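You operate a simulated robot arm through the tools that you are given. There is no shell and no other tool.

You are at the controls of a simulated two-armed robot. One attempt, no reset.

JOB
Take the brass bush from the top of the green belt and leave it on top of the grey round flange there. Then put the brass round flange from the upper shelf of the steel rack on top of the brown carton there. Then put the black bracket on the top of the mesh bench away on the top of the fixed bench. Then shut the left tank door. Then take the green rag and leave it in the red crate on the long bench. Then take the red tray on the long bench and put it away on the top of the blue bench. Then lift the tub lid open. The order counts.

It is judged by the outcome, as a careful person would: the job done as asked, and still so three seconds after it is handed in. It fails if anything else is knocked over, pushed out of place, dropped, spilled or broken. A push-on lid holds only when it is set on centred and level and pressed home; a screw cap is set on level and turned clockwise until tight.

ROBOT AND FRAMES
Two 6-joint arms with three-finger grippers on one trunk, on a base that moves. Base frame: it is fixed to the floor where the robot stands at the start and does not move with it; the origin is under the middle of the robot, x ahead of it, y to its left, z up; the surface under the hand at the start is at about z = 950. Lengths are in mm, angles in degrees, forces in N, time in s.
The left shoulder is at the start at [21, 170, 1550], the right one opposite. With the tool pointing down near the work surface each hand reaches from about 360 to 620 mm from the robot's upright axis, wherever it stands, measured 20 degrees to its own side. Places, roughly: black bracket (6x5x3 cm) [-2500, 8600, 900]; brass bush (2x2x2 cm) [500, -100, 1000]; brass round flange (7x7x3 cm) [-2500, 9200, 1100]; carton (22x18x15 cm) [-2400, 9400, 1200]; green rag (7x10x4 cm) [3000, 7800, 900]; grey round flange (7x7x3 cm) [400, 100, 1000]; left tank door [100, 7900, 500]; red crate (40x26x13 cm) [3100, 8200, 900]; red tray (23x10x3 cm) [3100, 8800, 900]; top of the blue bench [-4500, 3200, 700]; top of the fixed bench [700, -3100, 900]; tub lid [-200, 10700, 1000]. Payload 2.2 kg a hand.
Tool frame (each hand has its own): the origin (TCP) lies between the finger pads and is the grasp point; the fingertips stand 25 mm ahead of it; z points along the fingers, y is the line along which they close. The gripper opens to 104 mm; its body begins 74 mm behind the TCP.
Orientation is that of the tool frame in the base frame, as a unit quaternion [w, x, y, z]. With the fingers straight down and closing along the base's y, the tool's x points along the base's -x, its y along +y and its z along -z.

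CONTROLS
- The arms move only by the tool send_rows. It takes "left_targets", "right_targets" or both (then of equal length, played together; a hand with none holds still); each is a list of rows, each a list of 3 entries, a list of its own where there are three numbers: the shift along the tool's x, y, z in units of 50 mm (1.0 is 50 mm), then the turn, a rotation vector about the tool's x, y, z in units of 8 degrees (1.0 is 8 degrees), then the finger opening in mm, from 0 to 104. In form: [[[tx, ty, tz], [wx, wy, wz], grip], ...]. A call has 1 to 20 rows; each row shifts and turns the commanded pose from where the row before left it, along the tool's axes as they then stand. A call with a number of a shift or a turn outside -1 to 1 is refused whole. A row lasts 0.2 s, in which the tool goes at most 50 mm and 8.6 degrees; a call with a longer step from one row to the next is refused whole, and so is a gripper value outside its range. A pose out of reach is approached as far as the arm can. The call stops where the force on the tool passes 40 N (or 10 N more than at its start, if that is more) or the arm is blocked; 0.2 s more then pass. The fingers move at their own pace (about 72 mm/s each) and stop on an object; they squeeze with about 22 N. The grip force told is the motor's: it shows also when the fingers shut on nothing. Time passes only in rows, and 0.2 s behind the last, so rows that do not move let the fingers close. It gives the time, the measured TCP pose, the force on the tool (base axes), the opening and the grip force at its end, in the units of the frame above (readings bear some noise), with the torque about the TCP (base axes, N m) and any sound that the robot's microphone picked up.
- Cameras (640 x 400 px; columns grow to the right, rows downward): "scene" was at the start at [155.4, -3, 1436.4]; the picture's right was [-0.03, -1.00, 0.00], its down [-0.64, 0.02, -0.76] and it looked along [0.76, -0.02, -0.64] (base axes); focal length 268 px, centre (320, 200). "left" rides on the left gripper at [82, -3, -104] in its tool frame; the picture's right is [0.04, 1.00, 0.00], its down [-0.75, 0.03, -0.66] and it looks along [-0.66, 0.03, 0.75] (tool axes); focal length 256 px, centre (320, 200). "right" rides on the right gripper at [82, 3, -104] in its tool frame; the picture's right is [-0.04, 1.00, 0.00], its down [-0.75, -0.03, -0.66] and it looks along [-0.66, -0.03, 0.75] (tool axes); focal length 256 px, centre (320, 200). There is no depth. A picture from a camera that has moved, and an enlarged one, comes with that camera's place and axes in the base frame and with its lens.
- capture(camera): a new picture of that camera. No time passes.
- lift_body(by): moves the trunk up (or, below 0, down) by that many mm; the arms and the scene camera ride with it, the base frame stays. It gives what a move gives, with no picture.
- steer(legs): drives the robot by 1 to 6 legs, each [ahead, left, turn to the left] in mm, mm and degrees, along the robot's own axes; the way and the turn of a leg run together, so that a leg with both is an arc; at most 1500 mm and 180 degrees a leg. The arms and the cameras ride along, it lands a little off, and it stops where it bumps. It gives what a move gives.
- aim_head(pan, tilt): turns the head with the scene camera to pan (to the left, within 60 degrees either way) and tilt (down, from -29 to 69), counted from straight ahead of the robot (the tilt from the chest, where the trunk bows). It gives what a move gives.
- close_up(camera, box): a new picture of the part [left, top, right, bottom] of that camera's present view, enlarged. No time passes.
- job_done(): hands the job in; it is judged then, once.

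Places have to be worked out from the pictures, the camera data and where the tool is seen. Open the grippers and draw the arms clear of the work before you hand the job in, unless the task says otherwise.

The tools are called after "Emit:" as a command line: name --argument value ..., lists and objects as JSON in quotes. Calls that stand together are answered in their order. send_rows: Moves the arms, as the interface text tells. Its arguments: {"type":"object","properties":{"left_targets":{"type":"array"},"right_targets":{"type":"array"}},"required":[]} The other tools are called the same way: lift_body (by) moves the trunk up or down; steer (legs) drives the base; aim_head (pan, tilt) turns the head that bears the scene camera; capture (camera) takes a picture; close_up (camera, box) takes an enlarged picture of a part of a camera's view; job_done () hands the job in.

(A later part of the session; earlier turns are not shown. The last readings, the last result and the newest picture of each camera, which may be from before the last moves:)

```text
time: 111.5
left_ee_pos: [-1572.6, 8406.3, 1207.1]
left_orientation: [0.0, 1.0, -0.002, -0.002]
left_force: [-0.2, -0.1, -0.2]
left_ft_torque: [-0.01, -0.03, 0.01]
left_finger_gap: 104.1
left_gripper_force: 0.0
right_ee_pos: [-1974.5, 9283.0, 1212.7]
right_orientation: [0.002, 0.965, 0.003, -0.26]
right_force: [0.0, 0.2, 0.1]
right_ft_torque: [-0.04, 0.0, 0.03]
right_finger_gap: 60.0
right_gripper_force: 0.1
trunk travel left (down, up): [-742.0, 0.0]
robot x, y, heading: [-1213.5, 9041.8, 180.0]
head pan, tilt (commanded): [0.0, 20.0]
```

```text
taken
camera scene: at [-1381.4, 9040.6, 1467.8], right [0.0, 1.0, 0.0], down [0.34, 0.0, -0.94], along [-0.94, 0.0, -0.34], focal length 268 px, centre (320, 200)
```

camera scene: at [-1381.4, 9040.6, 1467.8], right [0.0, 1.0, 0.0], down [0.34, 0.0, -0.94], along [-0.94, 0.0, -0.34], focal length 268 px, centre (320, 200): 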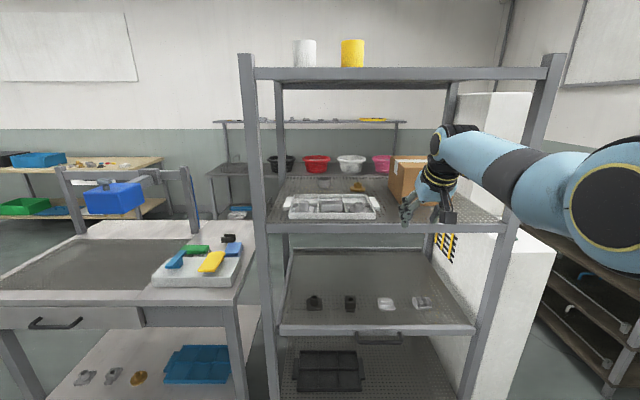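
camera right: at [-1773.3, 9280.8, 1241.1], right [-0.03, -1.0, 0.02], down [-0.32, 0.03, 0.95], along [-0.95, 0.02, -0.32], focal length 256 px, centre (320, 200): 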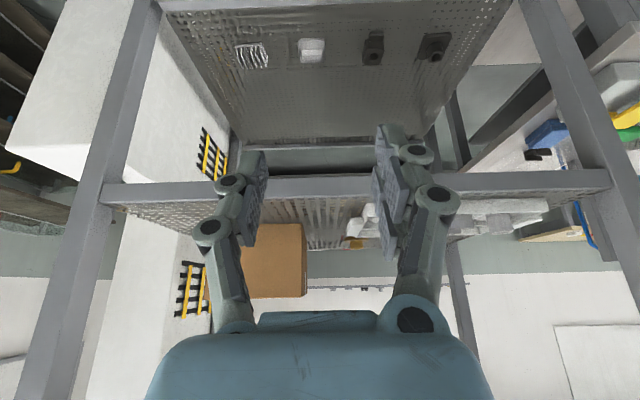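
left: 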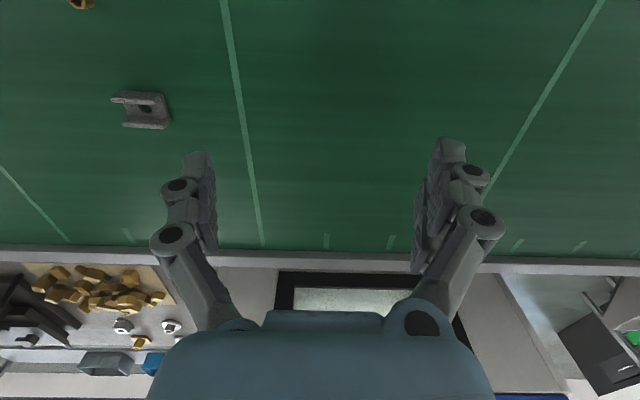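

The arm is well shaped now with the elbow high. I shift the base to line up with the flange in y, then drive in 220 mm and check.

Emit:
steer --legs '[[0, 86, 0], [220, 0, 0]]'

Emit:
capture --camera "scene"

Emit:
capture --camera "right"

```text
time: 113.8
left_ee_pos: [-1789.1, 8317.0, 1206.3]
left_orientation: [0.0, 1.0, 0.001, -0.002]
left_force: [-0.3, 0.1, 0.3]
left_ft_torque: [0.01, -0.01, 0.0]
left_finger_gap: 104.0
left_gripper_force: 0.1
right_ee_pos: [-2193.6, 9191.6, 1212.3]
right_orientation: [0.002, 0.965, 0.005, -0.261]
right_force: [-0.7, -0.1, -0.3]
right_ft_torque: [0.03, 0.01, -0.04]
right_finger_gap: 60.2
right_gripper_force: 0.0
trunk travel left (down, up): [-742.0, 0.0]
robot x, y, heading: [-1440.0, 8949.8, -180.0]
head pan, tilt (commanded): [0.0, 20.0]
```

```text
taken
camera scene: at [-1600.6, 8950.9, 1467.9], right [0.0, 1.0, 0.0], down [0.34, 0.0, -0.94], along [-0.94, 0.0, -0.34], focal length 268 px, centre (320, 200)
```

scene: 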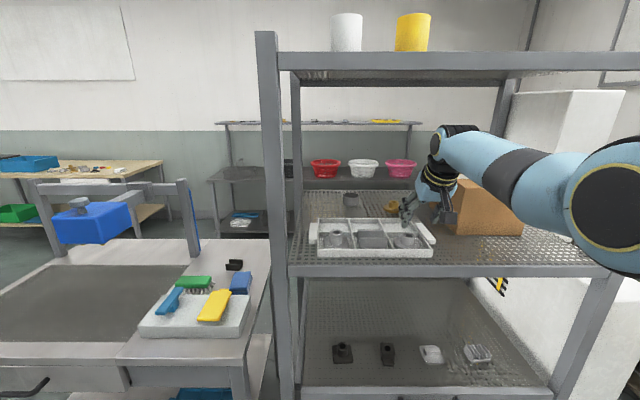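

```text
taken
camera right: at [-2070.5, 9189.2, 1261.0], right [-0.02, -1.0, 0.02], down [-0.32, 0.03, 0.95], along [-0.95, 0.02, -0.32], focal length 256 px, centre (320, 200)
```

right: 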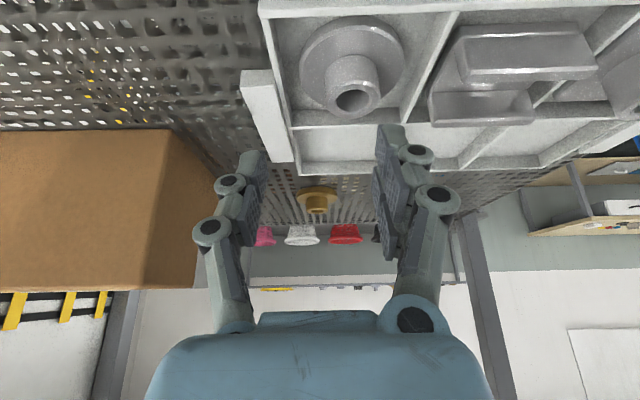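

The flange is right ahead between the fingers and the hand clears the tray. I zoom in to refine its position.

Emit:
close_up --camera "right" --box '[260, 140, 380, 260]'

Emit:
close_up --camera "scene" --box '[340, 120, 500, 260]'

```text
3.33 times, centred on (320, 200) of right
camera zoom: at [-2070.5, 9189.2, 1261.0], right [-0.02, -1.0, 0.02], down [-0.32, 0.03, 0.95], along [-0.95, 0.02, -0.32], focal length 853 px, centre (320, 200)
```

zoom: 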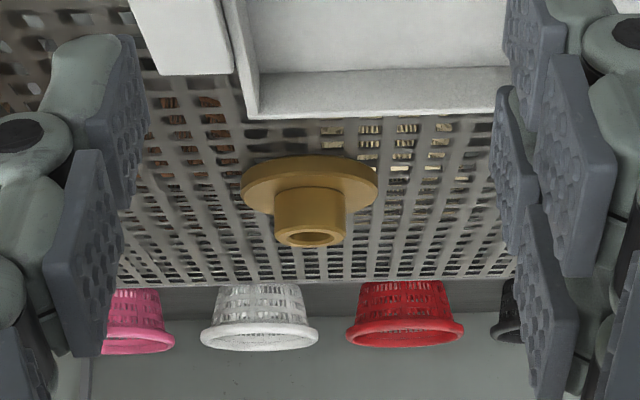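

```text
2.86 times, centred on (420, 190) of scene
camera zoom: at [-1600.6, 8950.9, 1467.9], right [0.0, 1.0, 0.0], down [0.34, 0.0, -0.94], along [-0.94, 0.0, -0.34], focal length 765 px, centre (34, 229)
```

zoom: 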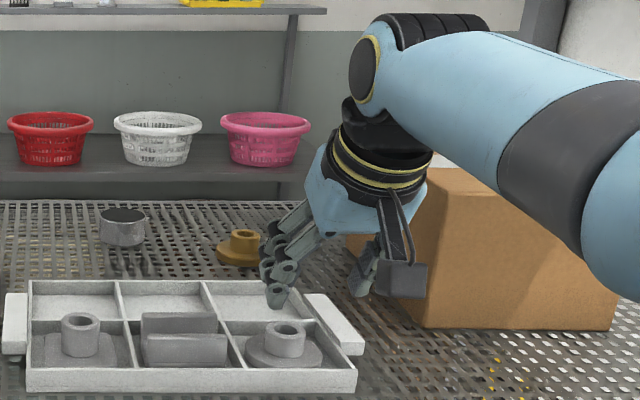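

The flange hub top appears at about [-2455, 9201, 1147]. I advance another 150 mm and look again from nearer.

Emit:
steer --legs '[[150, 0, 0]]'

Emit:
close_up --camera "right" --box '[220, 100, 420, 260]'

Emit:
capture --camera "scene"

```text
time: 115.2
left_ee_pos: [-1941.0, 8314.5, 1206.3]
left_orientation: [-0.001, 1.0, 0.004, -0.002]
left_force: [-0.7, 1.2, 0.0]
left_ft_torque: [0.0, 0.03, -0.02]
left_finger_gap: 103.9
left_gripper_force: 0.1
right_ee_pos: [-2350.0, 9185.7, 1212.5]
right_orientation: [0.003, 0.966, 0.008, -0.26]
right_force: [-1.0, 0.5, 0.0]
right_ft_torque: [0.02, 0.01, -0.05]
right_finger_gap: 59.9
right_gripper_force: 0.0
trunk travel left (down, up): [-742.0, 0.0]
robot x, y, heading: [-1594.1, 8952.0, -179.6]
head pan, tilt (commanded): [0.0, 20.0]
```

```text
2.50 times, centred on (320, 180) of right
camera zoom: at [-2226.2, 9185.2, 1261.3], right [-0.02, -1.0, 0.02], down [-0.32, 0.03, 0.95], along [-0.95, 0.01, -0.32], focal length 640 px, centre (320, 250)
```

zoom: 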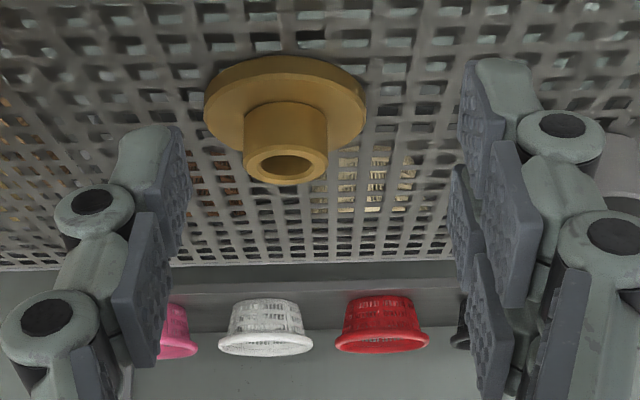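

```text
taken
camera scene: at [-1754.8, 8949.6, 1468.1], right [-0.01, 1.0, 0.0], down [0.34, 0.0, -0.94], along [-0.94, -0.01, -0.34], focal length 268 px, centre (320, 200)
```

scene: 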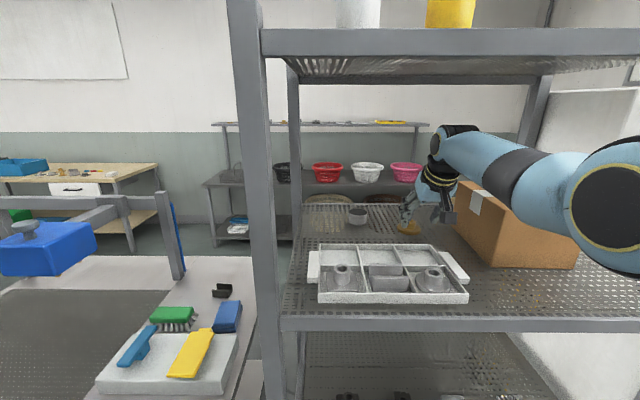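

Now the hub is measured at about [-2453, 9201], top ≈1149, roughly 33 mm across. I drive forward another 93 mm (with a tiny heading correction), then trim y with the arm.

Emit:
steer --legs '[[92, 0, -0.4]]'

Emit:
send_rows --right_targets '[[[0, -0.2, 0], [0, 0, 0], 60], [[0, 0, 0], [0, 0, 0], 60]]'

Emit:
close_up --camera "right" --box '[220, 0, 420, 200]'

Emit:
capture --camera "scene"

```text
time: 116.3
left_ee_pos: [-2038.9, 8316.0, 1205.0]
left_orientation: [-0.001, 1.0, 0.0, -0.001]
left_force: [-0.2, -0.6, 0.0]
left_ft_torque: [0.05, -0.03, 0.02]
left_finger_gap: 104.0
left_gripper_force: 0.1
right_ee_pos: [-2441.8, 9191.1, 1212.8]
right_orientation: [0.002, 0.965, 0.004, -0.261]
right_force: [0.7, 0.3, -1.0]
right_ft_torque: [-0.02, 0.03, 0.0]
right_finger_gap: 60.0
right_gripper_force: 0.0
trunk travel left (down, up): [-742.0, 0.0]
robot x, y, heading: [-1685.3, 8948.7, -180.0]
head pan, tilt (commanded): [0.0, 20.0]
```

```text
time: 117.0
left_ee_pos: [-2040.0, 8315.5, 1205.2]
left_orientation: [-0.001, 1.0, -0.001, 0.0]
left_force: [-0.9, -1.1, 0.3]
left_ft_torque: [-0.02, -0.02, 0.0]
left_finger_gap: 103.9
left_gripper_force: 0.2
right_ee_pos: [-2443.0, 9201.3, 1213.3]
right_orientation: [0.002, 0.966, 0.004, -0.26]
right_force: [0.0, -0.6, 0.4]
right_ft_torque: [0.0, 0.01, -0.02]
right_finger_gap: 60.1
right_gripper_force: 0.1
trunk travel left (down, up): [-742.0, 0.0]
robot x, y, heading: [-1686.7, 8955.2, -179.8]
head pan, tilt (commanded): [0.0, 20.0]
```

```text
2.00 times, centred on (320, 100) of right
camera zoom: at [-2319.6, 9198.8, 1261.0], right [-0.03, -1.0, 0.02], down [-0.32, 0.03, 0.95], along [-0.95, 0.02, -0.32], focal length 512 px, centre (320, 400)
```

zoom: 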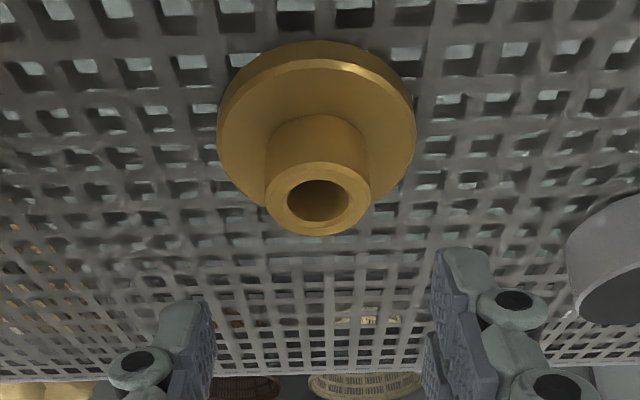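

```text
taken
camera scene: at [-1850.1, 8949.9, 1467.8], right [0.0, 1.0, 0.0], down [0.34, 0.0, -0.94], along [-0.94, 0.0, -0.34], focal length 268 px, centre (320, 200)
```

scene: 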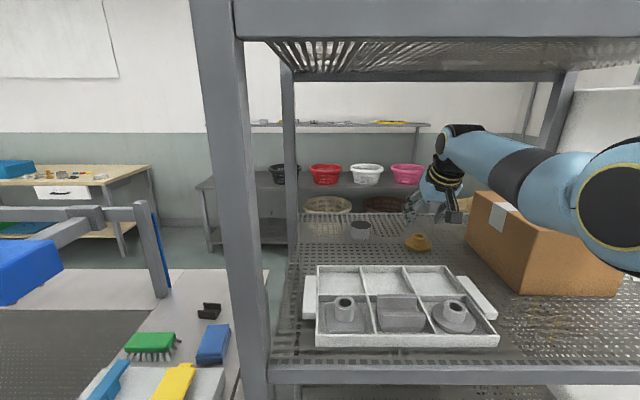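

Hub is centred in y, and TCP x is 8–9 mm on the robot side of the hub axis as intended. I descend vertically 40 mm and check.

Emit:
send_rows --right_targets '[[[0.1, 0, 0.173], [0, 0, 0], 60], [[0.1, 0, 0.173], [0, 0, 0], 60], [[0.1, 0, 0.173], [0, 0, 0], 60], [[0.1, 0, 0.173], [0, 0, 0], 60], [[0, 0, 0], [0, 0, 0], 60]]'

Emit:
capture --camera "right"

Emit:
close_up --camera "scene" --box '[360, 120, 500, 270]'

```text
time: 118.2
left_ee_pos: [-2039.1, 8316.7, 1205.8]
left_orientation: [-0.001, 1.0, 0.0, -0.001]
left_force: [0.6, 0.2, 0.1]
left_ft_torque: [0.02, -0.01, -0.02]
left_finger_gap: 103.7
left_gripper_force: 0.0
right_ee_pos: [-2442.0, 9201.1, 1173.0]
right_orientation: [0.002, 0.965, 0.005, -0.261]
right_force: [0.6, -0.4, 0.4]
right_ft_torque: [0.03, 0.0, -0.02]
right_finger_gap: 59.9
right_gripper_force: 0.0
trunk travel left (down, up): [-742.0, 0.0]
robot x, y, heading: [-1683.0, 8952.6, -179.8]
head pan, tilt (commanded): [0.0, 20.0]
```

```text
taken
camera right: at [-2318.2, 9199.3, 1221.5], right [-0.03, -1.0, 0.02], down [-0.32, 0.03, 0.95], along [-0.95, 0.02, -0.32], focal length 256 px, centre (320, 200)
```

right: 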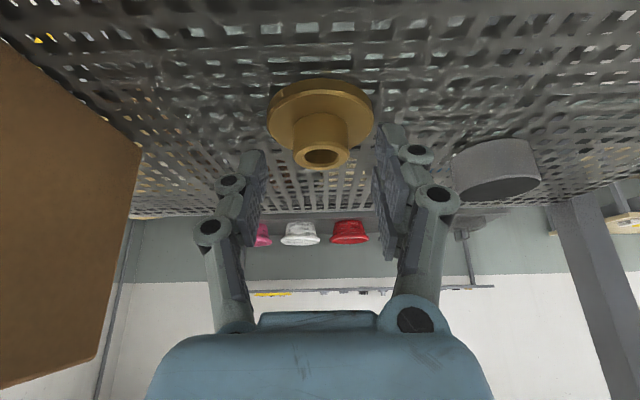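

```text
2.67 times, centred on (430, 195) of scene
camera zoom: at [-1848.9, 8950.2, 1468.0], right [0.0, 1.0, 0.0], down [0.34, 0.0, -0.94], along [-0.94, 0.0, -0.34], focal length 714 px, centre (27, 213)
```

zoom: 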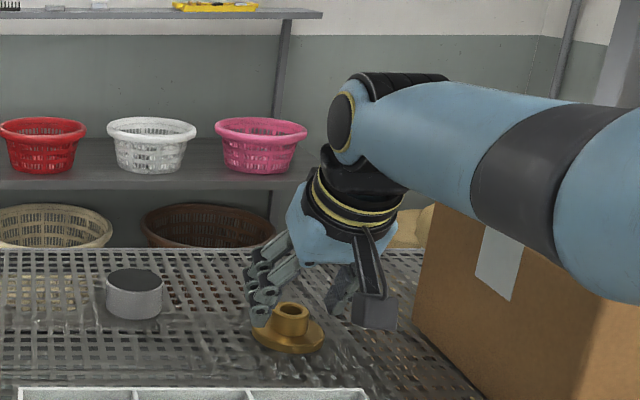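

The tips are just above hub-top height. I lower in small steps until the tips nearly reach the disc, watching the force.

Emit:
send_rows --right_targets '[[[0.03, 0, 0.052], [0, 0, 0], 60], [[0.03, 0, 0.052], [0, 0, 0], 60], [[0.02, 0, 0.035], [0, 0, 0], 60], [[0, 0, 0], [0, 0, 0], 60]]'

Emit:
close_up --camera "right" --box '[230, 60, 430, 220]'

Emit:
close_up --camera "scene" --box '[390, 190, 470, 270]'

```text
time: 119.2
left_ee_pos: [-2038.7, 8315.6, 1206.4]
left_orientation: [0.0, 1.0, 0.0, 0.0]
left_force: [0.1, 0.5, -0.6]
left_ft_torque: [-0.01, 0.02, 0.03]
left_finger_gap: 104.2
left_gripper_force: 0.0
right_ee_pos: [-2441.0, 9202.8, 1165.3]
right_orientation: [0.002, 0.965, 0.005, -0.26]
right_force: [0.4, 0.0, -0.1]
right_ft_torque: [0.01, 0.03, 0.02]
right_finger_gap: 60.0
right_gripper_force: 0.0
trunk travel left (down, up): [-742.0, 0.0]
robot x, y, heading: [-1686.6, 8953.0, -179.8]
head pan, tilt (commanded): [0.0, 20.0]
```

```text
2.50 times, centred on (330, 140) of right
camera zoom: at [-2318.2, 9199.7, 1213.0], right [-0.03, -1.0, 0.02], down [-0.32, 0.03, 0.95], along [-0.95, 0.02, -0.32], focal length 640 px, centre (295, 350)
```

zoom: 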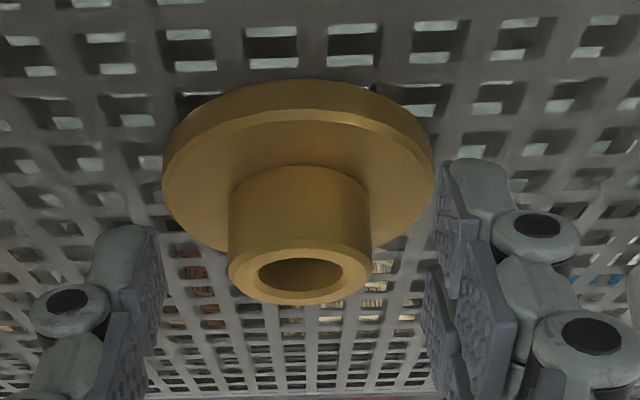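

```text
5.00 times, centred on (430, 230) of scene
camera zoom: at [-1848.9, 8950.3, 1468.0], right [0.0, 1.0, 0.0], down [0.34, 0.0, -0.94], along [-0.94, 0.0, -0.34], focal length 1339 px, centre (-230, 50)
```

zoom: 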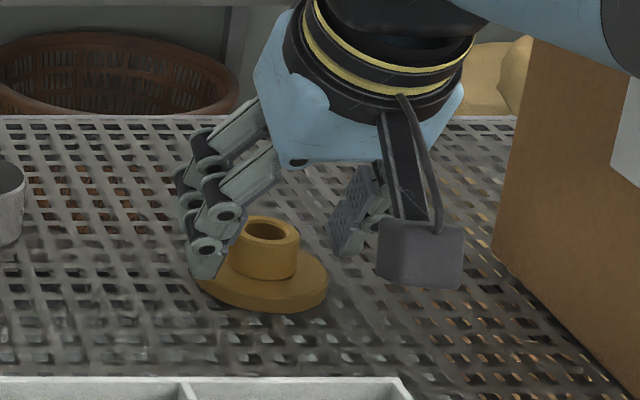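

The lower fingertip is about at disc-top level and the hub is between the pads. I close the gripper on the hub.

Emit:
send_rows --right_targets '[[[-0.01, 0, -0.017], [0, 0, 0], 48], [[0, 0, 0], [0, 0, 0], 40], [[0, 0, 0], [0, 0, 0], 34], [[0, 0, 0], [0, 0, 0], 28], [[0, 0, 0], [0, 0, 0], 15], [[0, 0, 0], [0, 0, 0], 0], [[0, 0, 0], [0, 0, 0], 0]]'

Emit:
close_up --camera "right" --box '[230, 60, 430, 220]'

Emit:
close_up --camera "scene" --box '[390, 190, 470, 270]'

```text
time: 120.8
left_ee_pos: [-2038.6, 8315.3, 1205.6]
left_orientation: [-0.001, 1.0, 0.0, -0.001]
left_force: [0.5, -0.1, -0.2]
left_ft_torque: [0.0, 0.0, -0.01]
left_finger_gap: 104.2
left_gripper_force: 0.0
right_ee_pos: [-2442.9, 9201.3, 1167.1]
right_orientation: [0.002, 0.965, 0.004, -0.26]
right_force: [-0.4, -1.3, 0.9]
right_ft_torque: [0.0, -0.05, -0.01]
right_finger_gap: 33.7
right_gripper_force: 22.3
trunk travel left (down, up): [-742.0, 0.0]
robot x, y, heading: [-1684.3, 8953.9, -179.9]
head pan, tilt (commanded): [0.0, 20.0]
```

```text
2.50 times, centred on (330, 140) of right
camera zoom: at [-2319.2, 9199.6, 1214.5], right [-0.03, -1.0, 0.02], down [-0.32, 0.03, 0.95], along [-0.95, 0.02, -0.32], focal length 640 px, centre (295, 350)
```

zoom: 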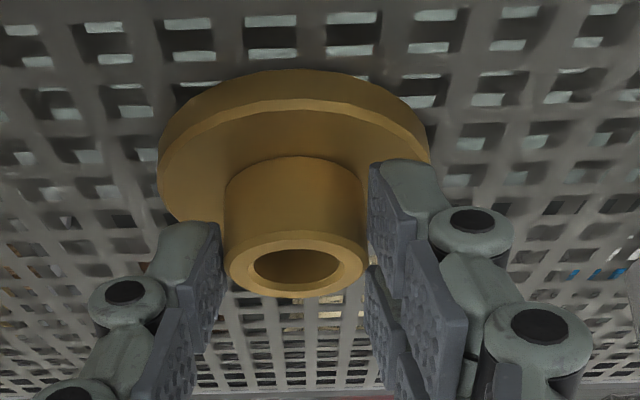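

```text
5.00 times, centred on (430, 230) of scene
camera zoom: at [-1848.9, 8949.9, 1468.0], right [0.0, 1.0, 0.0], down [0.34, 0.0, -0.94], along [-0.94, 0.0, -0.34], focal length 1339 px, centre (-230, 50)
```

zoom: 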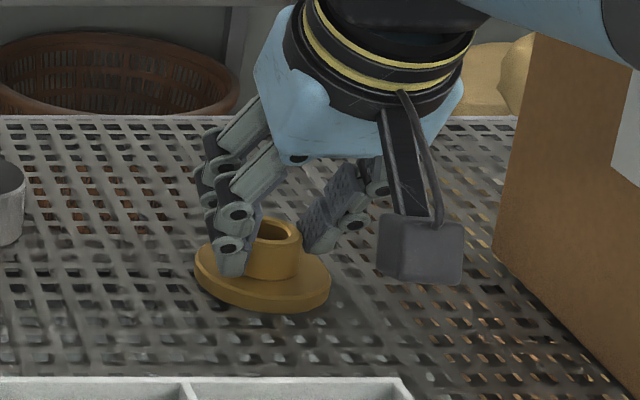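

Gripped at 33.7 mm with 22 N on the hub. I lift gently a little and check the flange hangs level.

Emit:
send_rows --right_targets '[[[-0.03, 0, -0.052], [0, 0, 0], 0], [[-0.05, 0, -0.087], [0, 0, 0], 0], [[-0.08, 0, -0.139], [0, 0, 0], 0], [[-0.08, 0, -0.139], [0, 0, 0], 0], [[0, 0, 0], [0, 0, 0], 0]]'

Emit:
close_up --camera "right" --box '[230, 60, 430, 220]'

Emit:
close_up --camera "scene" --box '[390, 190, 470, 270]'

```text
time: 122.0
left_ee_pos: [-2039.3, 8315.9, 1206.1]
left_orientation: [-0.001, 1.0, 0.001, 0.0]
left_force: [0.1, -0.4, -0.4]
left_ft_torque: [-0.01, 0.01, 0.0]
left_finger_gap: 103.7
left_gripper_force: 0.1
right_ee_pos: [-2440.7, 9201.5, 1190.4]
right_orientation: [0.002, 0.965, 0.004, -0.26]
right_force: [-0.3, -0.1, -2.8]
right_ft_torque: [0.02, -0.04, 0.0]
right_finger_gap: 33.6
right_gripper_force: 22.2
trunk travel left (down, up): [-742.0, 0.0]
robot x, y, heading: [-1682.6, 8952.0, -179.9]
head pan, tilt (commanded): [0.0, 20.0]
```

```text
2.50 times, centred on (330, 140) of right
camera zoom: at [-2318.1, 9199.4, 1238.8], right [-0.03, -1.0, 0.02], down [-0.32, 0.03, 0.95], along [-0.95, 0.02, -0.32], focal length 640 px, centre (295, 350)
```

zoom: 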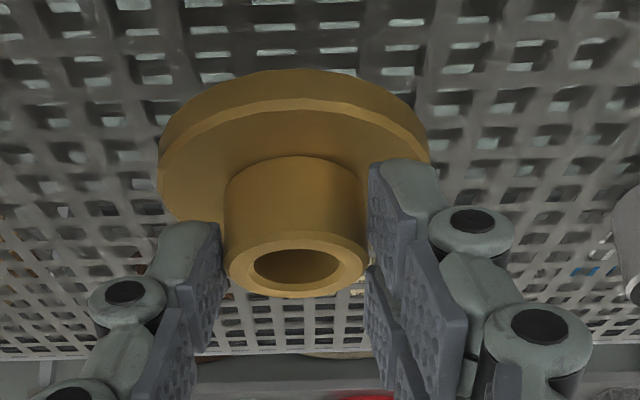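

```text
5.00 times, centred on (430, 230) of scene
camera zoom: at [-1849.4, 8950.4, 1467.9], right [0.0, 1.0, 0.0], down [0.34, 0.0, -0.94], along [-0.94, 0.0, -0.34], focal length 1339 px, centre (-230, 50)
```

zoom: 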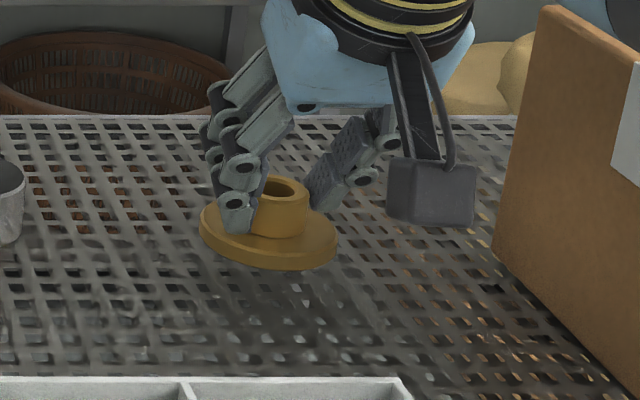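

The flange hangs level and firmly. I take a full scene view to refine the carton top and top-shelf clearance before going higher.

Emit:
capture --camera "scene"

Emit:
close_up --camera "scene" --box '[440, 160, 640, 310]'

Emit:
aim_head --pan -35 --tilt 0

Emit:
capture --camera "scene"

```text
taken
camera scene: at [-1849.4, 8950.4, 1467.9], right [0.0, 1.0, 0.0], down [0.34, 0.0, -0.94], along [-0.94, 0.0, -0.34], focal length 268 px, centre (320, 200)
```

scene: 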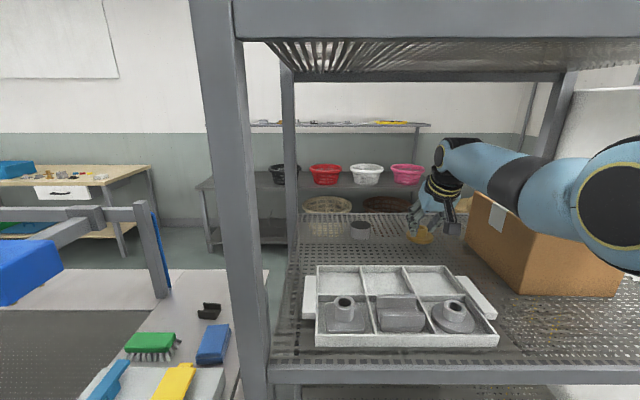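

```text
2.67 times, centred on (540, 235) of scene
camera zoom: at [-1849.4, 8950.4, 1467.9], right [0.0, 1.0, 0.0], down [0.34, 0.0, -0.94], along [-0.94, 0.0, -0.34], focal length 714 px, centre (-267, 107)
```

zoom: 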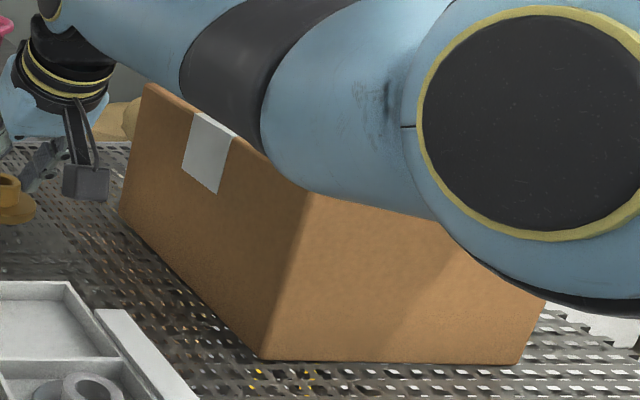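

```text
time: 123.0
left_ee_pos: [-2039.4, 8315.8, 1205.5]
left_orientation: [-0.001, 1.0, 0.001, 0.0]
left_force: [0.1, 0.2, 0.3]
left_ft_torque: [0.02, -0.03, 0.0]
left_finger_gap: 103.9
left_gripper_force: 0.0
right_ee_pos: [-2441.2, 9200.3, 1191.1]
right_orientation: [0.001, 0.966, 0.004, -0.26]
right_force: [-0.3, 0.5, -3.3]
right_ft_torque: [0.02, -0.02, -0.02]
right_finger_gap: 33.9
right_gripper_force: 22.2
trunk travel left (down, up): [-742.0, 0.0]
robot x, y, heading: [-1688.4, 8950.7, -179.7]
head pan, tilt (commanded): [-35.0, 0.0]
```

```text
taken
camera scene: at [-1830.2, 9002.0, 1500.2], right [0.57, 0.82, 0.0], down [0.0, 0.0, -1.0], along [-0.82, 0.57, 0.0], focal length 268 px, centre (320, 200)
```

scene: 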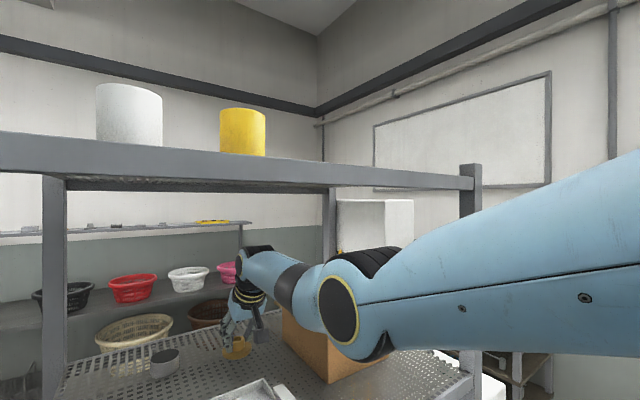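

Carton top is ≈1252 with centre about [-2391, 9434] (turned ~4°); the wrist top runs 215 mm above the TCP, so with TCP ≈1309 it stays below the top deck (~1545). I raise the flange to that height here, beside the carton.

Emit:
send_rows --right_targets '[[[-0.19, 0, -0.33], [0, 0, 0], 0], [[-0.2, 0, -0.346], [0, 0, 0], 0], [[-0.2, 0, -0.346], [0, 0, 0], 0], [[-0.2, 0, -0.346], [0, 0, 0], 0], [[-0.2, 0, -0.346], [0, 0, 0], 0], [[-0.16, 0, -0.277], [0, 0, 0], 0], [[0, 0, 0], [0, 0, 0], 0]]'

Emit:
capture --camera "scene"

Emit:
capture --camera "right"

```text
time: 124.6
left_ee_pos: [-2039.8, 8316.3, 1205.7]
left_orientation: [-0.001, 1.0, -0.001, -0.001]
left_force: [1.0, -0.6, 0.4]
left_ft_torque: [-0.02, -0.01, 0.0]
left_finger_gap: 104.0
left_gripper_force: 0.1
right_ee_pos: [-2442.3, 9202.4, 1306.7]
right_orientation: [0.003, 0.966, 0.005, -0.26]
right_force: [0.3, 0.4, -3.9]
right_ft_torque: [0.03, -0.05, -0.01]
right_finger_gap: 33.6
right_gripper_force: 21.6
trunk travel left (down, up): [-742.0, 0.0]
robot x, y, heading: [-1687.1, 8951.9, -179.9]
head pan, tilt (commanded): [-35.0, 0.0]
```

```text
taken
camera scene: at [-1830.2, 9002.2, 1500.2], right [0.57, 0.82, 0.0], down [0.0, 0.0, -1.0], along [-0.82, 0.57, 0.0], focal length 268 px, centre (320, 200)
```

scene: 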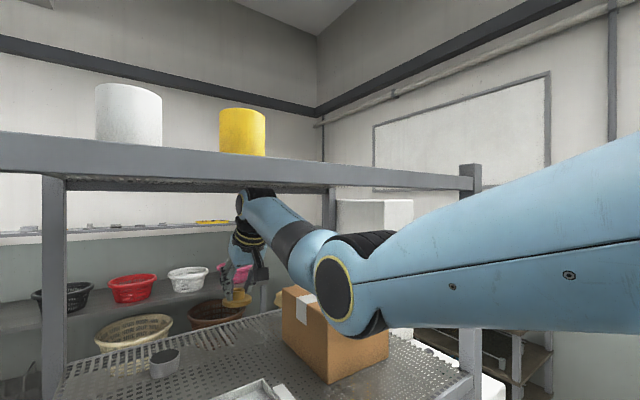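

```text
taken
camera right: at [-2319.0, 9200.8, 1354.0], right [-0.03, -1.0, 0.02], down [-0.32, 0.03, 0.95], along [-0.95, 0.02, -0.32], focal length 256 px, centre (320, 200)
```

right: 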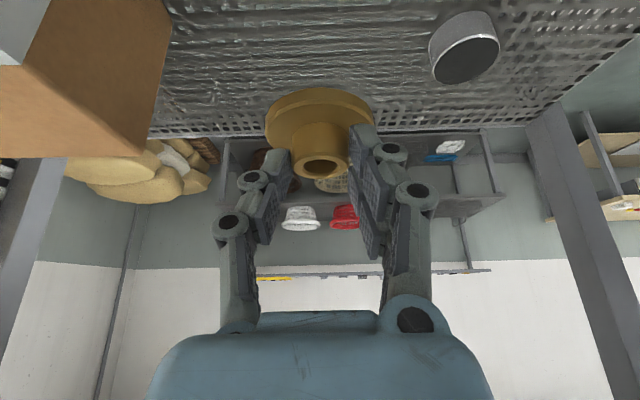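

Flange bottom is about 6 mm above the carton top; I raise 4 mm more, then drive the base back 62 and right 231 to bring the flange over the carton's centre.

Emit:
send_rows --right_targets '[[[-0.04, 0, -0.07], [0, 0, 0], 0], [[0, 0, 0], [0, 0, 0], 0]]'

Emit:
steer --legs '[[-62, -231, 0]]'

Emit:
capture --camera "right"

Emit:
capture --camera "scene"

```text
time: 125.2
left_ee_pos: [-2040.0, 8316.6, 1206.4]
left_orientation: [-0.001, 1.0, 0.0, -0.001]
left_force: [-0.1, 1.1, 0.2]
left_ft_torque: [-0.01, 0.04, 0.02]
left_finger_gap: 104.0
left_gripper_force: 0.1
right_ee_pos: [-2442.4, 9202.0, 1311.0]
right_orientation: [0.003, 0.965, 0.005, -0.26]
right_force: [0.0, 0.5, -4.2]
right_ft_torque: [0.02, -0.04, -0.01]
right_finger_gap: 33.8
right_gripper_force: 22.0
trunk travel left (down, up): [-742.0, 0.0]
robot x, y, heading: [-1686.3, 8946.6, -180.2]
head pan, tilt (commanded): [-35.0, 0.0]
```

```text
time: 126.9
left_ee_pos: [-1979.6, 8541.4, 1206.0]
left_orientation: [0.0, 1.0, -0.001, -0.001]
left_force: [-0.3, -1.1, -0.2]
left_ft_torque: [0.03, 0.05, -0.01]
left_finger_gap: 103.8
left_gripper_force: 0.1
right_ee_pos: [-2380.3, 9428.4, 1310.3]
right_orientation: [0.003, 0.966, 0.004, -0.26]
right_force: [-0.4, 0.0, -3.6]
right_ft_torque: [0.0, -0.06, -0.01]
right_finger_gap: 34.0
right_gripper_force: 21.8
trunk travel left (down, up): [-742.0, 0.0]
robot x, y, heading: [-1628.7, 9176.4, 180.1]
head pan, tilt (commanded): [-35.0, 0.0]
```

```text
taken
camera right: at [-2257.6, 9426.5, 1358.0], right [-0.03, -1.0, 0.02], down [-0.32, 0.03, 0.95], along [-0.95, 0.02, -0.32], focal length 256 px, centre (320, 200)
```

right: 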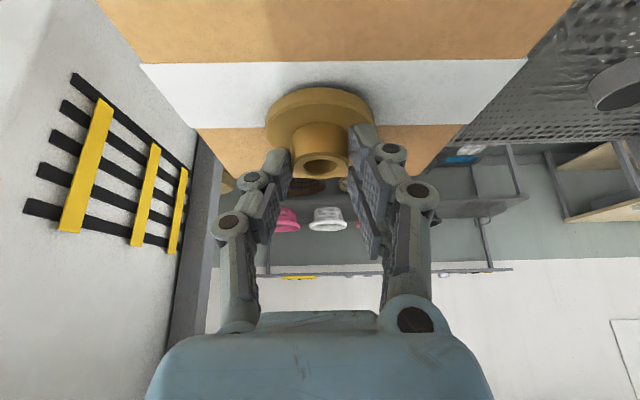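

```text
taken
camera scene: at [-1769.4, 9227.6, 1500.2], right [0.57, 0.82, 0.0], down [0.0, 0.0, -1.0], along [-0.82, 0.57, 0.0], focal length 268 px, centre (320, 200)
```

scene: 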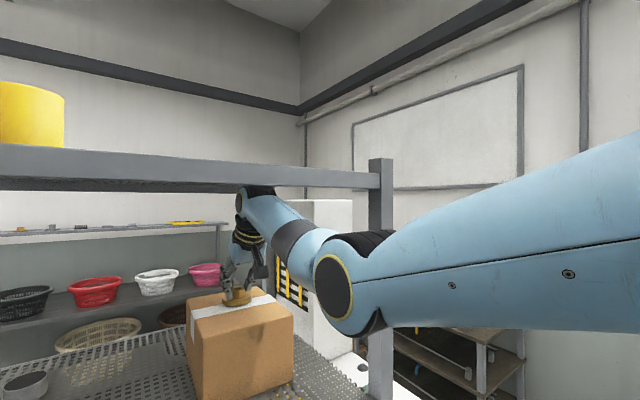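

The flange is above the carton. I look closely before lowering.

Emit:
close_up --camera "scene" --box '[170, 180, 310, 300]'

Emit:
close_up --camera "right" --box '[220, 60, 440, 220]'

```text
3.33 times, centred on (240, 240) of scene
camera zoom: at [-1769.4, 9227.6, 1500.2], right [0.57, 0.82, 0.0], down [0.0, 0.0, -1.0], along [-0.82, 0.57, 0.0], focal length 893 px, centre (587, 67)
```

zoom: 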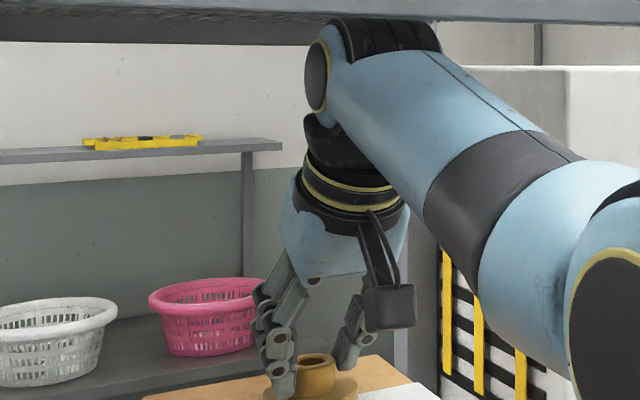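

```text
2.50 times, centred on (330, 140) of right
camera zoom: at [-2257.6, 9426.5, 1358.0], right [-0.03, -1.0, 0.02], down [-0.32, 0.03, 0.95], along [-0.95, 0.02, -0.32], focal length 640 px, centre (295, 350)
```

zoom: 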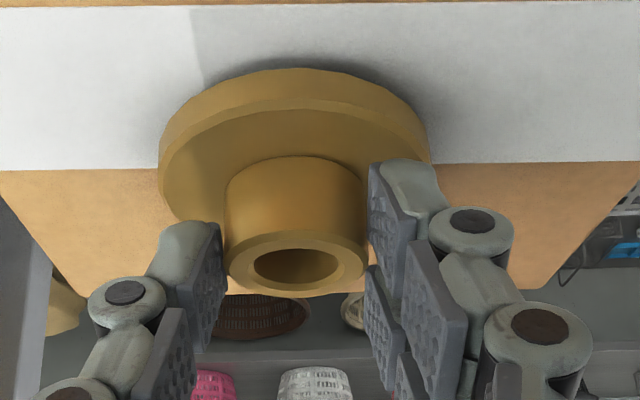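

Well centred over the carton. I lower about 6 mm, then in small steps until the weight comes off the hand.

Emit:
send_rows --right_targets '[[[0.03, 0, 0.052], [0, 0, 0], 0], [[0.03, 0, 0.052], [0, 0, 0], 0], [[0.01, 0, 0.017], [0, 0, 0], 0], [[0.01, 0, 0.017], [0, 0, 0], 0], [[0, 0, 0], [0, 0, 0], 0]]'

Emit:
close_up --camera "right" --box '[220, 60, 440, 220]'

```text
time: 128.1
left_ee_pos: [-1978.5, 8541.5, 1206.1]
left_orientation: [0.0, 1.0, -0.001, -0.001]
left_force: [0.6, -0.4, -0.1]
left_ft_torque: [0.03, 0.02, -0.01]
left_finger_gap: 104.2
left_gripper_force: 0.1
right_ee_pos: [-2380.0, 9429.7, 1304.2]
right_orientation: [0.002, 0.965, 0.004, -0.262]
right_force: [-4.0, 2.0, 16.0]
right_ft_torque: [0.1, 0.34, -0.05]
right_finger_gap: 33.9
right_gripper_force: 21.9
trunk travel left (down, up): [-742.0, 0.0]
robot x, y, heading: [-1626.8, 9179.8, -180.3]
head pan, tilt (commanded): [-35.0, 0.0]
```

```text
2.50 times, centred on (330, 140) of right
camera zoom: at [-2257.1, 9426.1, 1351.7], right [-0.03, -1.0, 0.02], down [-0.32, 0.03, 0.95], along [-0.95, 0.02, -0.32], focal length 640 px, centre (295, 350)
```

zoom: 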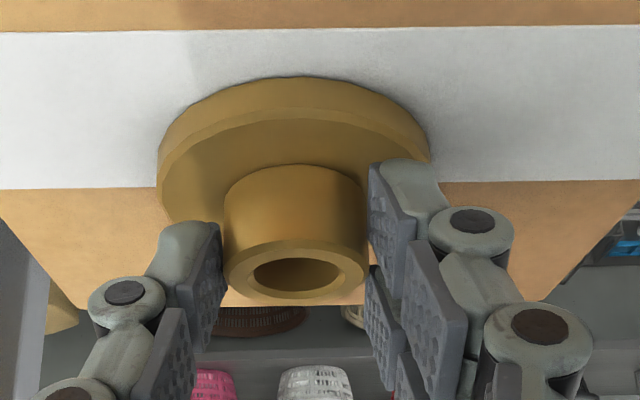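

Contact is made (Fz +16 N), so I ease up about 1 mm and then open the fingers gradually.

Emit:
send_rows --right_targets '[[[-0.012, 0, -0.021], [0, 0, 0], 0], [[0, 0, 0], [0, 0, 0], 0]]'

```text
time: 128.7
left_ee_pos: [-1978.1, 8541.3, 1204.1]
left_orientation: [0.0, 1.0, -0.001, -0.002]
left_force: [0.2, 0.2, 0.6]
left_ft_torque: [-0.01, -0.01, -0.03]
left_finger_gap: 104.0
left_gripper_force: 0.1
right_ee_pos: [-2380.0, 9427.8, 1302.6]
right_orientation: [0.001, 0.965, 0.003, -0.262]
right_force: [-4.6, 2.1, 15.2]
right_ft_torque: [0.1, 0.5, -0.02]
right_finger_gap: 34.1
right_gripper_force: 21.5
trunk travel left (down, up): [-742.0, 0.0]
robot x, y, heading: [-1624.5, 9175.5, 179.9]
head pan, tilt (commanded): [-35.0, 0.0]
```

Still 15 N; I ease up another 1.5 mm.

Emit:
send_rows --right_targets '[[[-0.015, 0, -0.026], [0, 0, 0], 0], [[0, 0, 0], [0, 0, 0], 0]]'

Emit:
close_up --camera "right" --box '[220, 60, 440, 220]'

```text
time: 129.3
left_ee_pos: [-1978.3, 8542.3, 1206.6]
left_orientation: [-0.001, 1.0, -0.001, -0.001]
left_force: [0.6, 0.3, 0.7]
left_ft_torque: [-0.01, -0.01, -0.06]
left_finger_gap: 104.0
left_gripper_force: 0.0
right_ee_pos: [-2380.6, 9429.5, 1303.5]
right_orientation: [0.002, 0.966, 0.004, -0.26]
right_force: [-3.1, 2.2, 5.7]
right_ft_torque: [0.13, 0.5, -0.05]
right_finger_gap: 33.8
right_gripper_force: 21.8
trunk travel left (down, up): [-742.0, 0.0]
robot x, y, heading: [-1623.5, 9173.8, 180.3]
head pan, tilt (commanded): [-35.0, 0.0]
```

```text
2.50 times, centred on (330, 140) of right
camera zoom: at [-2257.5, 9426.1, 1351.9], right [-0.03, -1.0, 0.02], down [-0.32, 0.03, 0.95], along [-0.95, 0.02, -0.32], focal length 640 px, centre (295, 350)
```

zoom: 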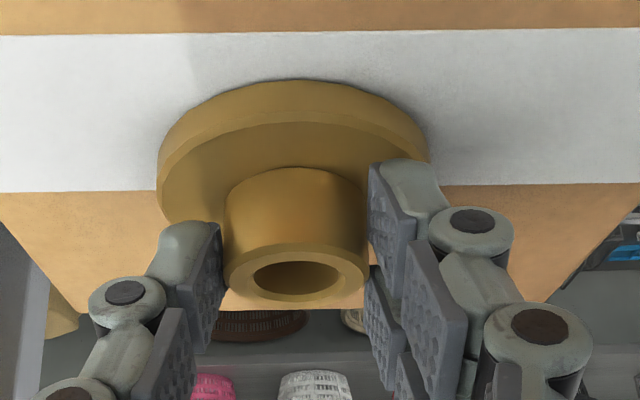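

Contact force is light now (≈6 N). I open the fingers step by step.

Emit:
send_rows --right_targets '[[[0, 0, 0], [0, 0, 0], 35], [[0, 0, 0], [0, 0, 0], 38], [[0, 0, 0], [0, 0, 0], 44], [[0, 0, 0], [0, 0, 0], 52], [[0, 0, 0], [0, 0, 0], 60], [[0, 0, 0], [0, 0, 0], 60]]'

Emit:
close_up --camera "right" --box '[220, 60, 440, 220]'

```text
time: 130.7
left_ee_pos: [-1979.8, 8540.9, 1207.1]
left_orientation: [-0.001, 1.0, 0.0, -0.001]
left_force: [0.7, -0.2, -0.5]
left_ft_torque: [-0.03, -0.01, -0.01]
left_finger_gap: 104.2
left_gripper_force: 0.1
right_ee_pos: [-2380.7, 9428.4, 1304.9]
right_orientation: [0.003, 0.965, 0.004, -0.26]
right_force: [-0.6, 0.4, 0.6]
right_ft_torque: [-0.02, 0.01, 0.01]
right_finger_gap: 60.1
right_gripper_force: 0.0
trunk travel left (down, up): [-742.0, 0.0]
robot x, y, heading: [-1622.0, 9175.9, 179.9]
head pan, tilt (commanded): [-35.0, 0.0]
```

```text
2.50 times, centred on (330, 140) of right
camera zoom: at [-2258.1, 9426.2, 1352.7], right [-0.03, -1.0, 0.02], down [-0.32, 0.03, 0.95], along [-0.95, 0.02, -0.32], focal length 640 px, centre (295, 350)
```

zoom: 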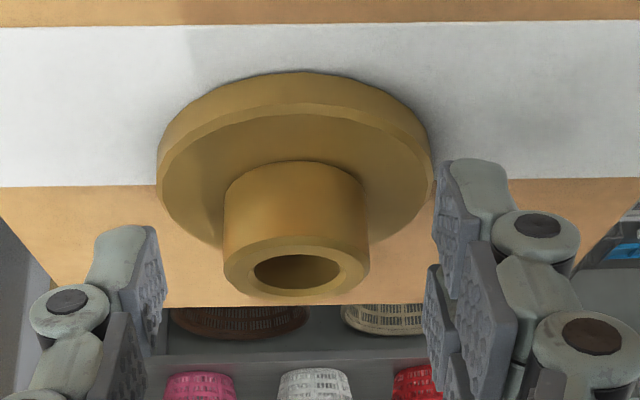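

Flange released and sitting flat on the carton. I raise the fingers 5 mm and draw the hand back 55 mm so the fingers clear the hub.

Emit:
send_rows --right_targets '[[[-0.05, 0, -0.087], [0, 0, 0], 60], [[0.15, 0, -0.087], [0, 0, 0], 60], [[0.3, 0, -0.173], [0, 0, 0], 60], [[0.3, 0, -0.173], [0, 0, 0], 60], [[0.2, 0, -0.115], [0, 0, 0], 60], [[0, 0, 0], [0, 0, 0], 60]]'

Emit:
capture --camera "right"

Emit:
capture --camera "scene"

```text
time: 132.1
left_ee_pos: [-1979.3, 8542.0, 1206.0]
left_orientation: [0.0, 1.0, -0.001, 0.0]
left_force: [0.0, 0.0, -1.0]
left_ft_torque: [0.05, 0.01, 0.01]
left_finger_gap: 103.9
left_gripper_force: 0.1
right_ee_pos: [-2326.1, 9427.4, 1309.4]
right_orientation: [0.002, 0.965, 0.004, -0.261]
right_force: [-0.2, -0.2, 0.6]
right_ft_torque: [-0.03, 0.0, 0.0]
right_finger_gap: 60.2
right_gripper_force: 0.0
trunk travel left (down, up): [-742.0, 0.0]
robot x, y, heading: [-1619.4, 9178.4, 180.0]
head pan, tilt (commanded): [-35.0, 0.0]
```

```text
taken
camera right: at [-2203.7, 9425.8, 1357.2], right [-0.03, -1.0, 0.02], down [-0.32, 0.03, 0.95], along [-0.95, 0.02, -0.32], focal length 256 px, centre (320, 200)
```

right: 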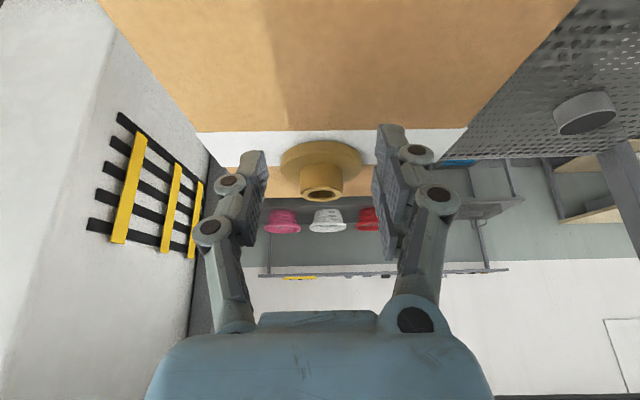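

```text
taken
camera scene: at [-1769.1, 9227.6, 1500.3], right [0.57, 0.82, 0.0], down [0.0, 0.0, -1.0], along [-0.82, 0.57, 0.0], focal length 268 px, centre (320, 200)
```

scene: 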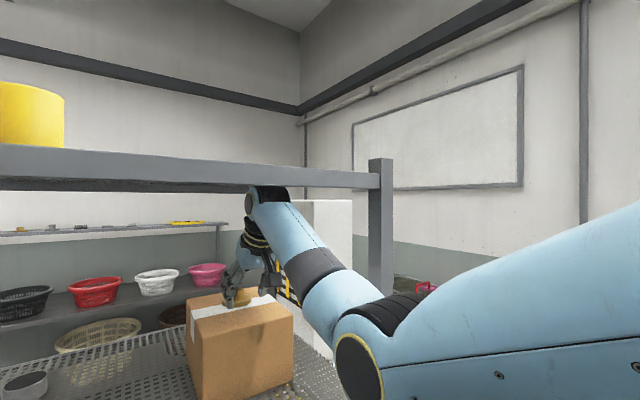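

The flange stays flat on the carton. I lower the hand 9 mm (now clear of the flange), drive left 230 mm to get beside the carton, then lower more.

Emit:
send_rows --right_targets '[[[0.045, 0, 0.078], [0, 0, 0], 60], [[0.045, 0, 0.078], [0, 0, 0], 60], [[0, 0, 0], [0, 0, 0], 60]]'

Emit:
steer --legs '[[0, 230, 0]]'

Emit:
capture --camera "scene"

Emit:
capture --camera "right"

```text
time: 132.9
left_ee_pos: [-1978.5, 8541.2, 1206.1]
left_orientation: [-0.001, 1.0, -0.001, -0.001]
left_force: [0.0, -0.5, -0.6]
left_ft_torque: [-0.04, 0.01, -0.02]
left_finger_gap: 103.9
left_gripper_force: 0.0
right_ee_pos: [-2327.0, 9428.9, 1301.5]
right_orientation: [0.002, 0.965, 0.004, -0.261]
right_force: [-0.3, 0.4, -0.2]
right_ft_torque: [0.03, 0.0, -0.02]
right_finger_gap: 59.9
right_gripper_force: 0.0
trunk travel left (down, up): [-742.0, 0.0]
robot x, y, heading: [-1620.5, 9175.8, 180.0]
head pan, tilt (commanded): [-35.0, 0.0]
```

```text
time: 134.7
left_ee_pos: [-1977.9, 8309.5, 1205.6]
left_orientation: [-0.001, 1.0, 0.001, 0.0]
left_force: [-0.5, 0.5, 0.2]
left_ft_torque: [0.0, 0.0, -0.02]
left_finger_gap: 104.4
left_gripper_force: 0.1
right_ee_pos: [-2326.5, 9196.9, 1299.3]
right_orientation: [0.002, 0.965, 0.003, -0.261]
right_force: [0.4, 0.5, 0.6]
right_ft_torque: [0.01, -0.03, 0.0]
right_finger_gap: 59.9
right_gripper_force: 0.0
trunk travel left (down, up): [-742.0, 0.0]
robot x, y, heading: [-1626.4, 8943.0, -180.0]
head pan, tilt (commanded): [-35.0, 0.0]
```

```text
taken
camera scene: at [-1768.7, 8995.9, 1500.3], right [0.57, 0.82, 0.0], down [0.0, 0.0, -1.0], along [-0.82, 0.57, 0.0], focal length 268 px, centre (320, 200)
```

scene: 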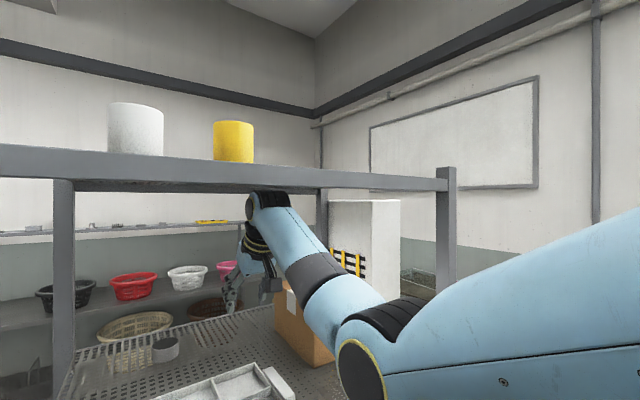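

```text
taken
camera right: at [-2203.4, 9194.4, 1348.2], right [-0.02, -1.0, 0.02], down [-0.32, 0.03, 0.95], along [-0.95, 0.02, -0.32], focal length 256 px, centre (320, 200)
```

right: 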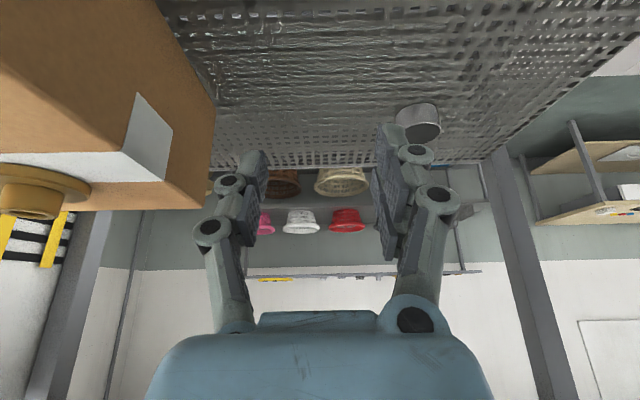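

The flange stands properly on the carton. I lower the hand 80 mm so the wrist clears the top lip, then back out of the rack.

Emit:
send_rows --right_targets '[[[0.2, 0, 0.346], [0, 0, 0], 60], [[0.2, 0, 0.346], [0, 0, 0], 60], [[0.2, 0, 0.346], [0, 0, 0], 60], [[0.2, 0, 0.346], [0, 0, 0], 60], [[0, 0, 0], [0, 0, 0], 60]]'

Emit:
steer --legs '[[-420, 0, 0]]'

Emit:
aim_head --pan 0 --tilt 25

Emit:
capture --camera "scene"

```text
time: 135.8
left_ee_pos: [-1978.3, 8309.0, 1205.4]
left_orientation: [-0.001, 1.0, 0.001, -0.001]
left_force: [-0.5, 0.3, -0.6]
left_ft_torque: [0.01, 0.0, 0.02]
left_finger_gap: 103.7
left_gripper_force: 0.0
right_ee_pos: [-2327.8, 9196.1, 1220.0]
right_orientation: [0.001, 0.965, 0.004, -0.261]
right_force: [0.2, 0.0, 0.0]
right_ft_torque: [0.02, 0.01, -0.02]
right_finger_gap: 60.2
right_gripper_force: 0.0
trunk travel left (down, up): [-742.0, 0.0]
robot x, y, heading: [-1622.6, 8947.6, -179.9]
head pan, tilt (commanded): [-35.0, 0.0]
```

```text
time: 138.4
left_ee_pos: [-1564.7, 8309.8, 1205.9]
left_orientation: [-0.001, 1.0, 0.001, -0.001]
left_force: [0.1, 0.1, 0.4]
left_ft_torque: [-0.02, -0.01, -0.02]
left_finger_gap: 103.9
left_gripper_force: 0.1
right_ee_pos: [-1915.3, 9197.5, 1220.4]
right_orientation: [0.002, 0.965, 0.005, -0.26]
right_force: [-0.3, -0.1, -0.5]
right_ft_torque: [-0.03, -0.01, 0.0]
right_finger_gap: 60.0
right_gripper_force: 0.1
trunk travel left (down, up): [-742.0, 0.0]
robot x, y, heading: [-1211.7, 8944.2, -179.8]
head pan, tilt (commanded): [-35.0, 0.0]
```

```text
time: 139.4
left_ee_pos: [-1564.6, 8311.1, 1206.1]
left_orientation: [-0.001, 1.0, 0.001, -0.001]
left_force: [0.6, 0.3, -0.1]
left_ft_torque: [-0.02, 0.03, 0.0]
left_finger_gap: 104.3
left_gripper_force: 0.0
right_ee_pos: [-1915.7, 9197.4, 1220.2]
right_orientation: [0.002, 0.966, 0.005, -0.26]
right_force: [0.3, -0.6, 0.2]
right_ft_torque: [0.01, 0.02, 0.01]
right_finger_gap: 59.9
right_gripper_force: 0.0
trunk travel left (down, up): [-742.0, 0.0]
robot x, y, heading: [-1212.0, 8943.8, -179.9]
head pan, tilt (commanded): [0.0, 25.0]
```

```text
taken
camera scene: at [-1373.9, 8945.3, 1459.9], right [0.0, 1.0, 0.0], down [0.42, 0.0, -0.91], along [-0.91, 0.0, -0.42], focal length 268 px, centre (320, 200)
```

scene: 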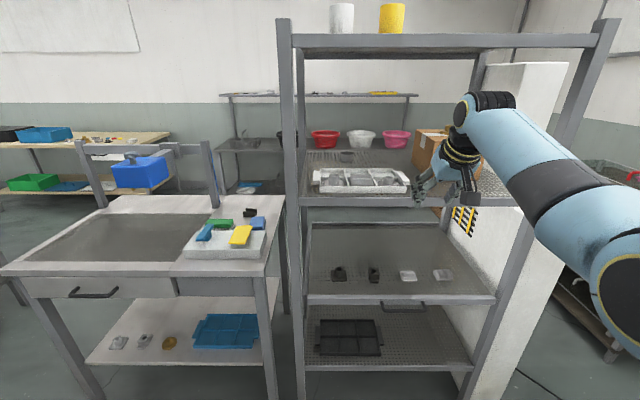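

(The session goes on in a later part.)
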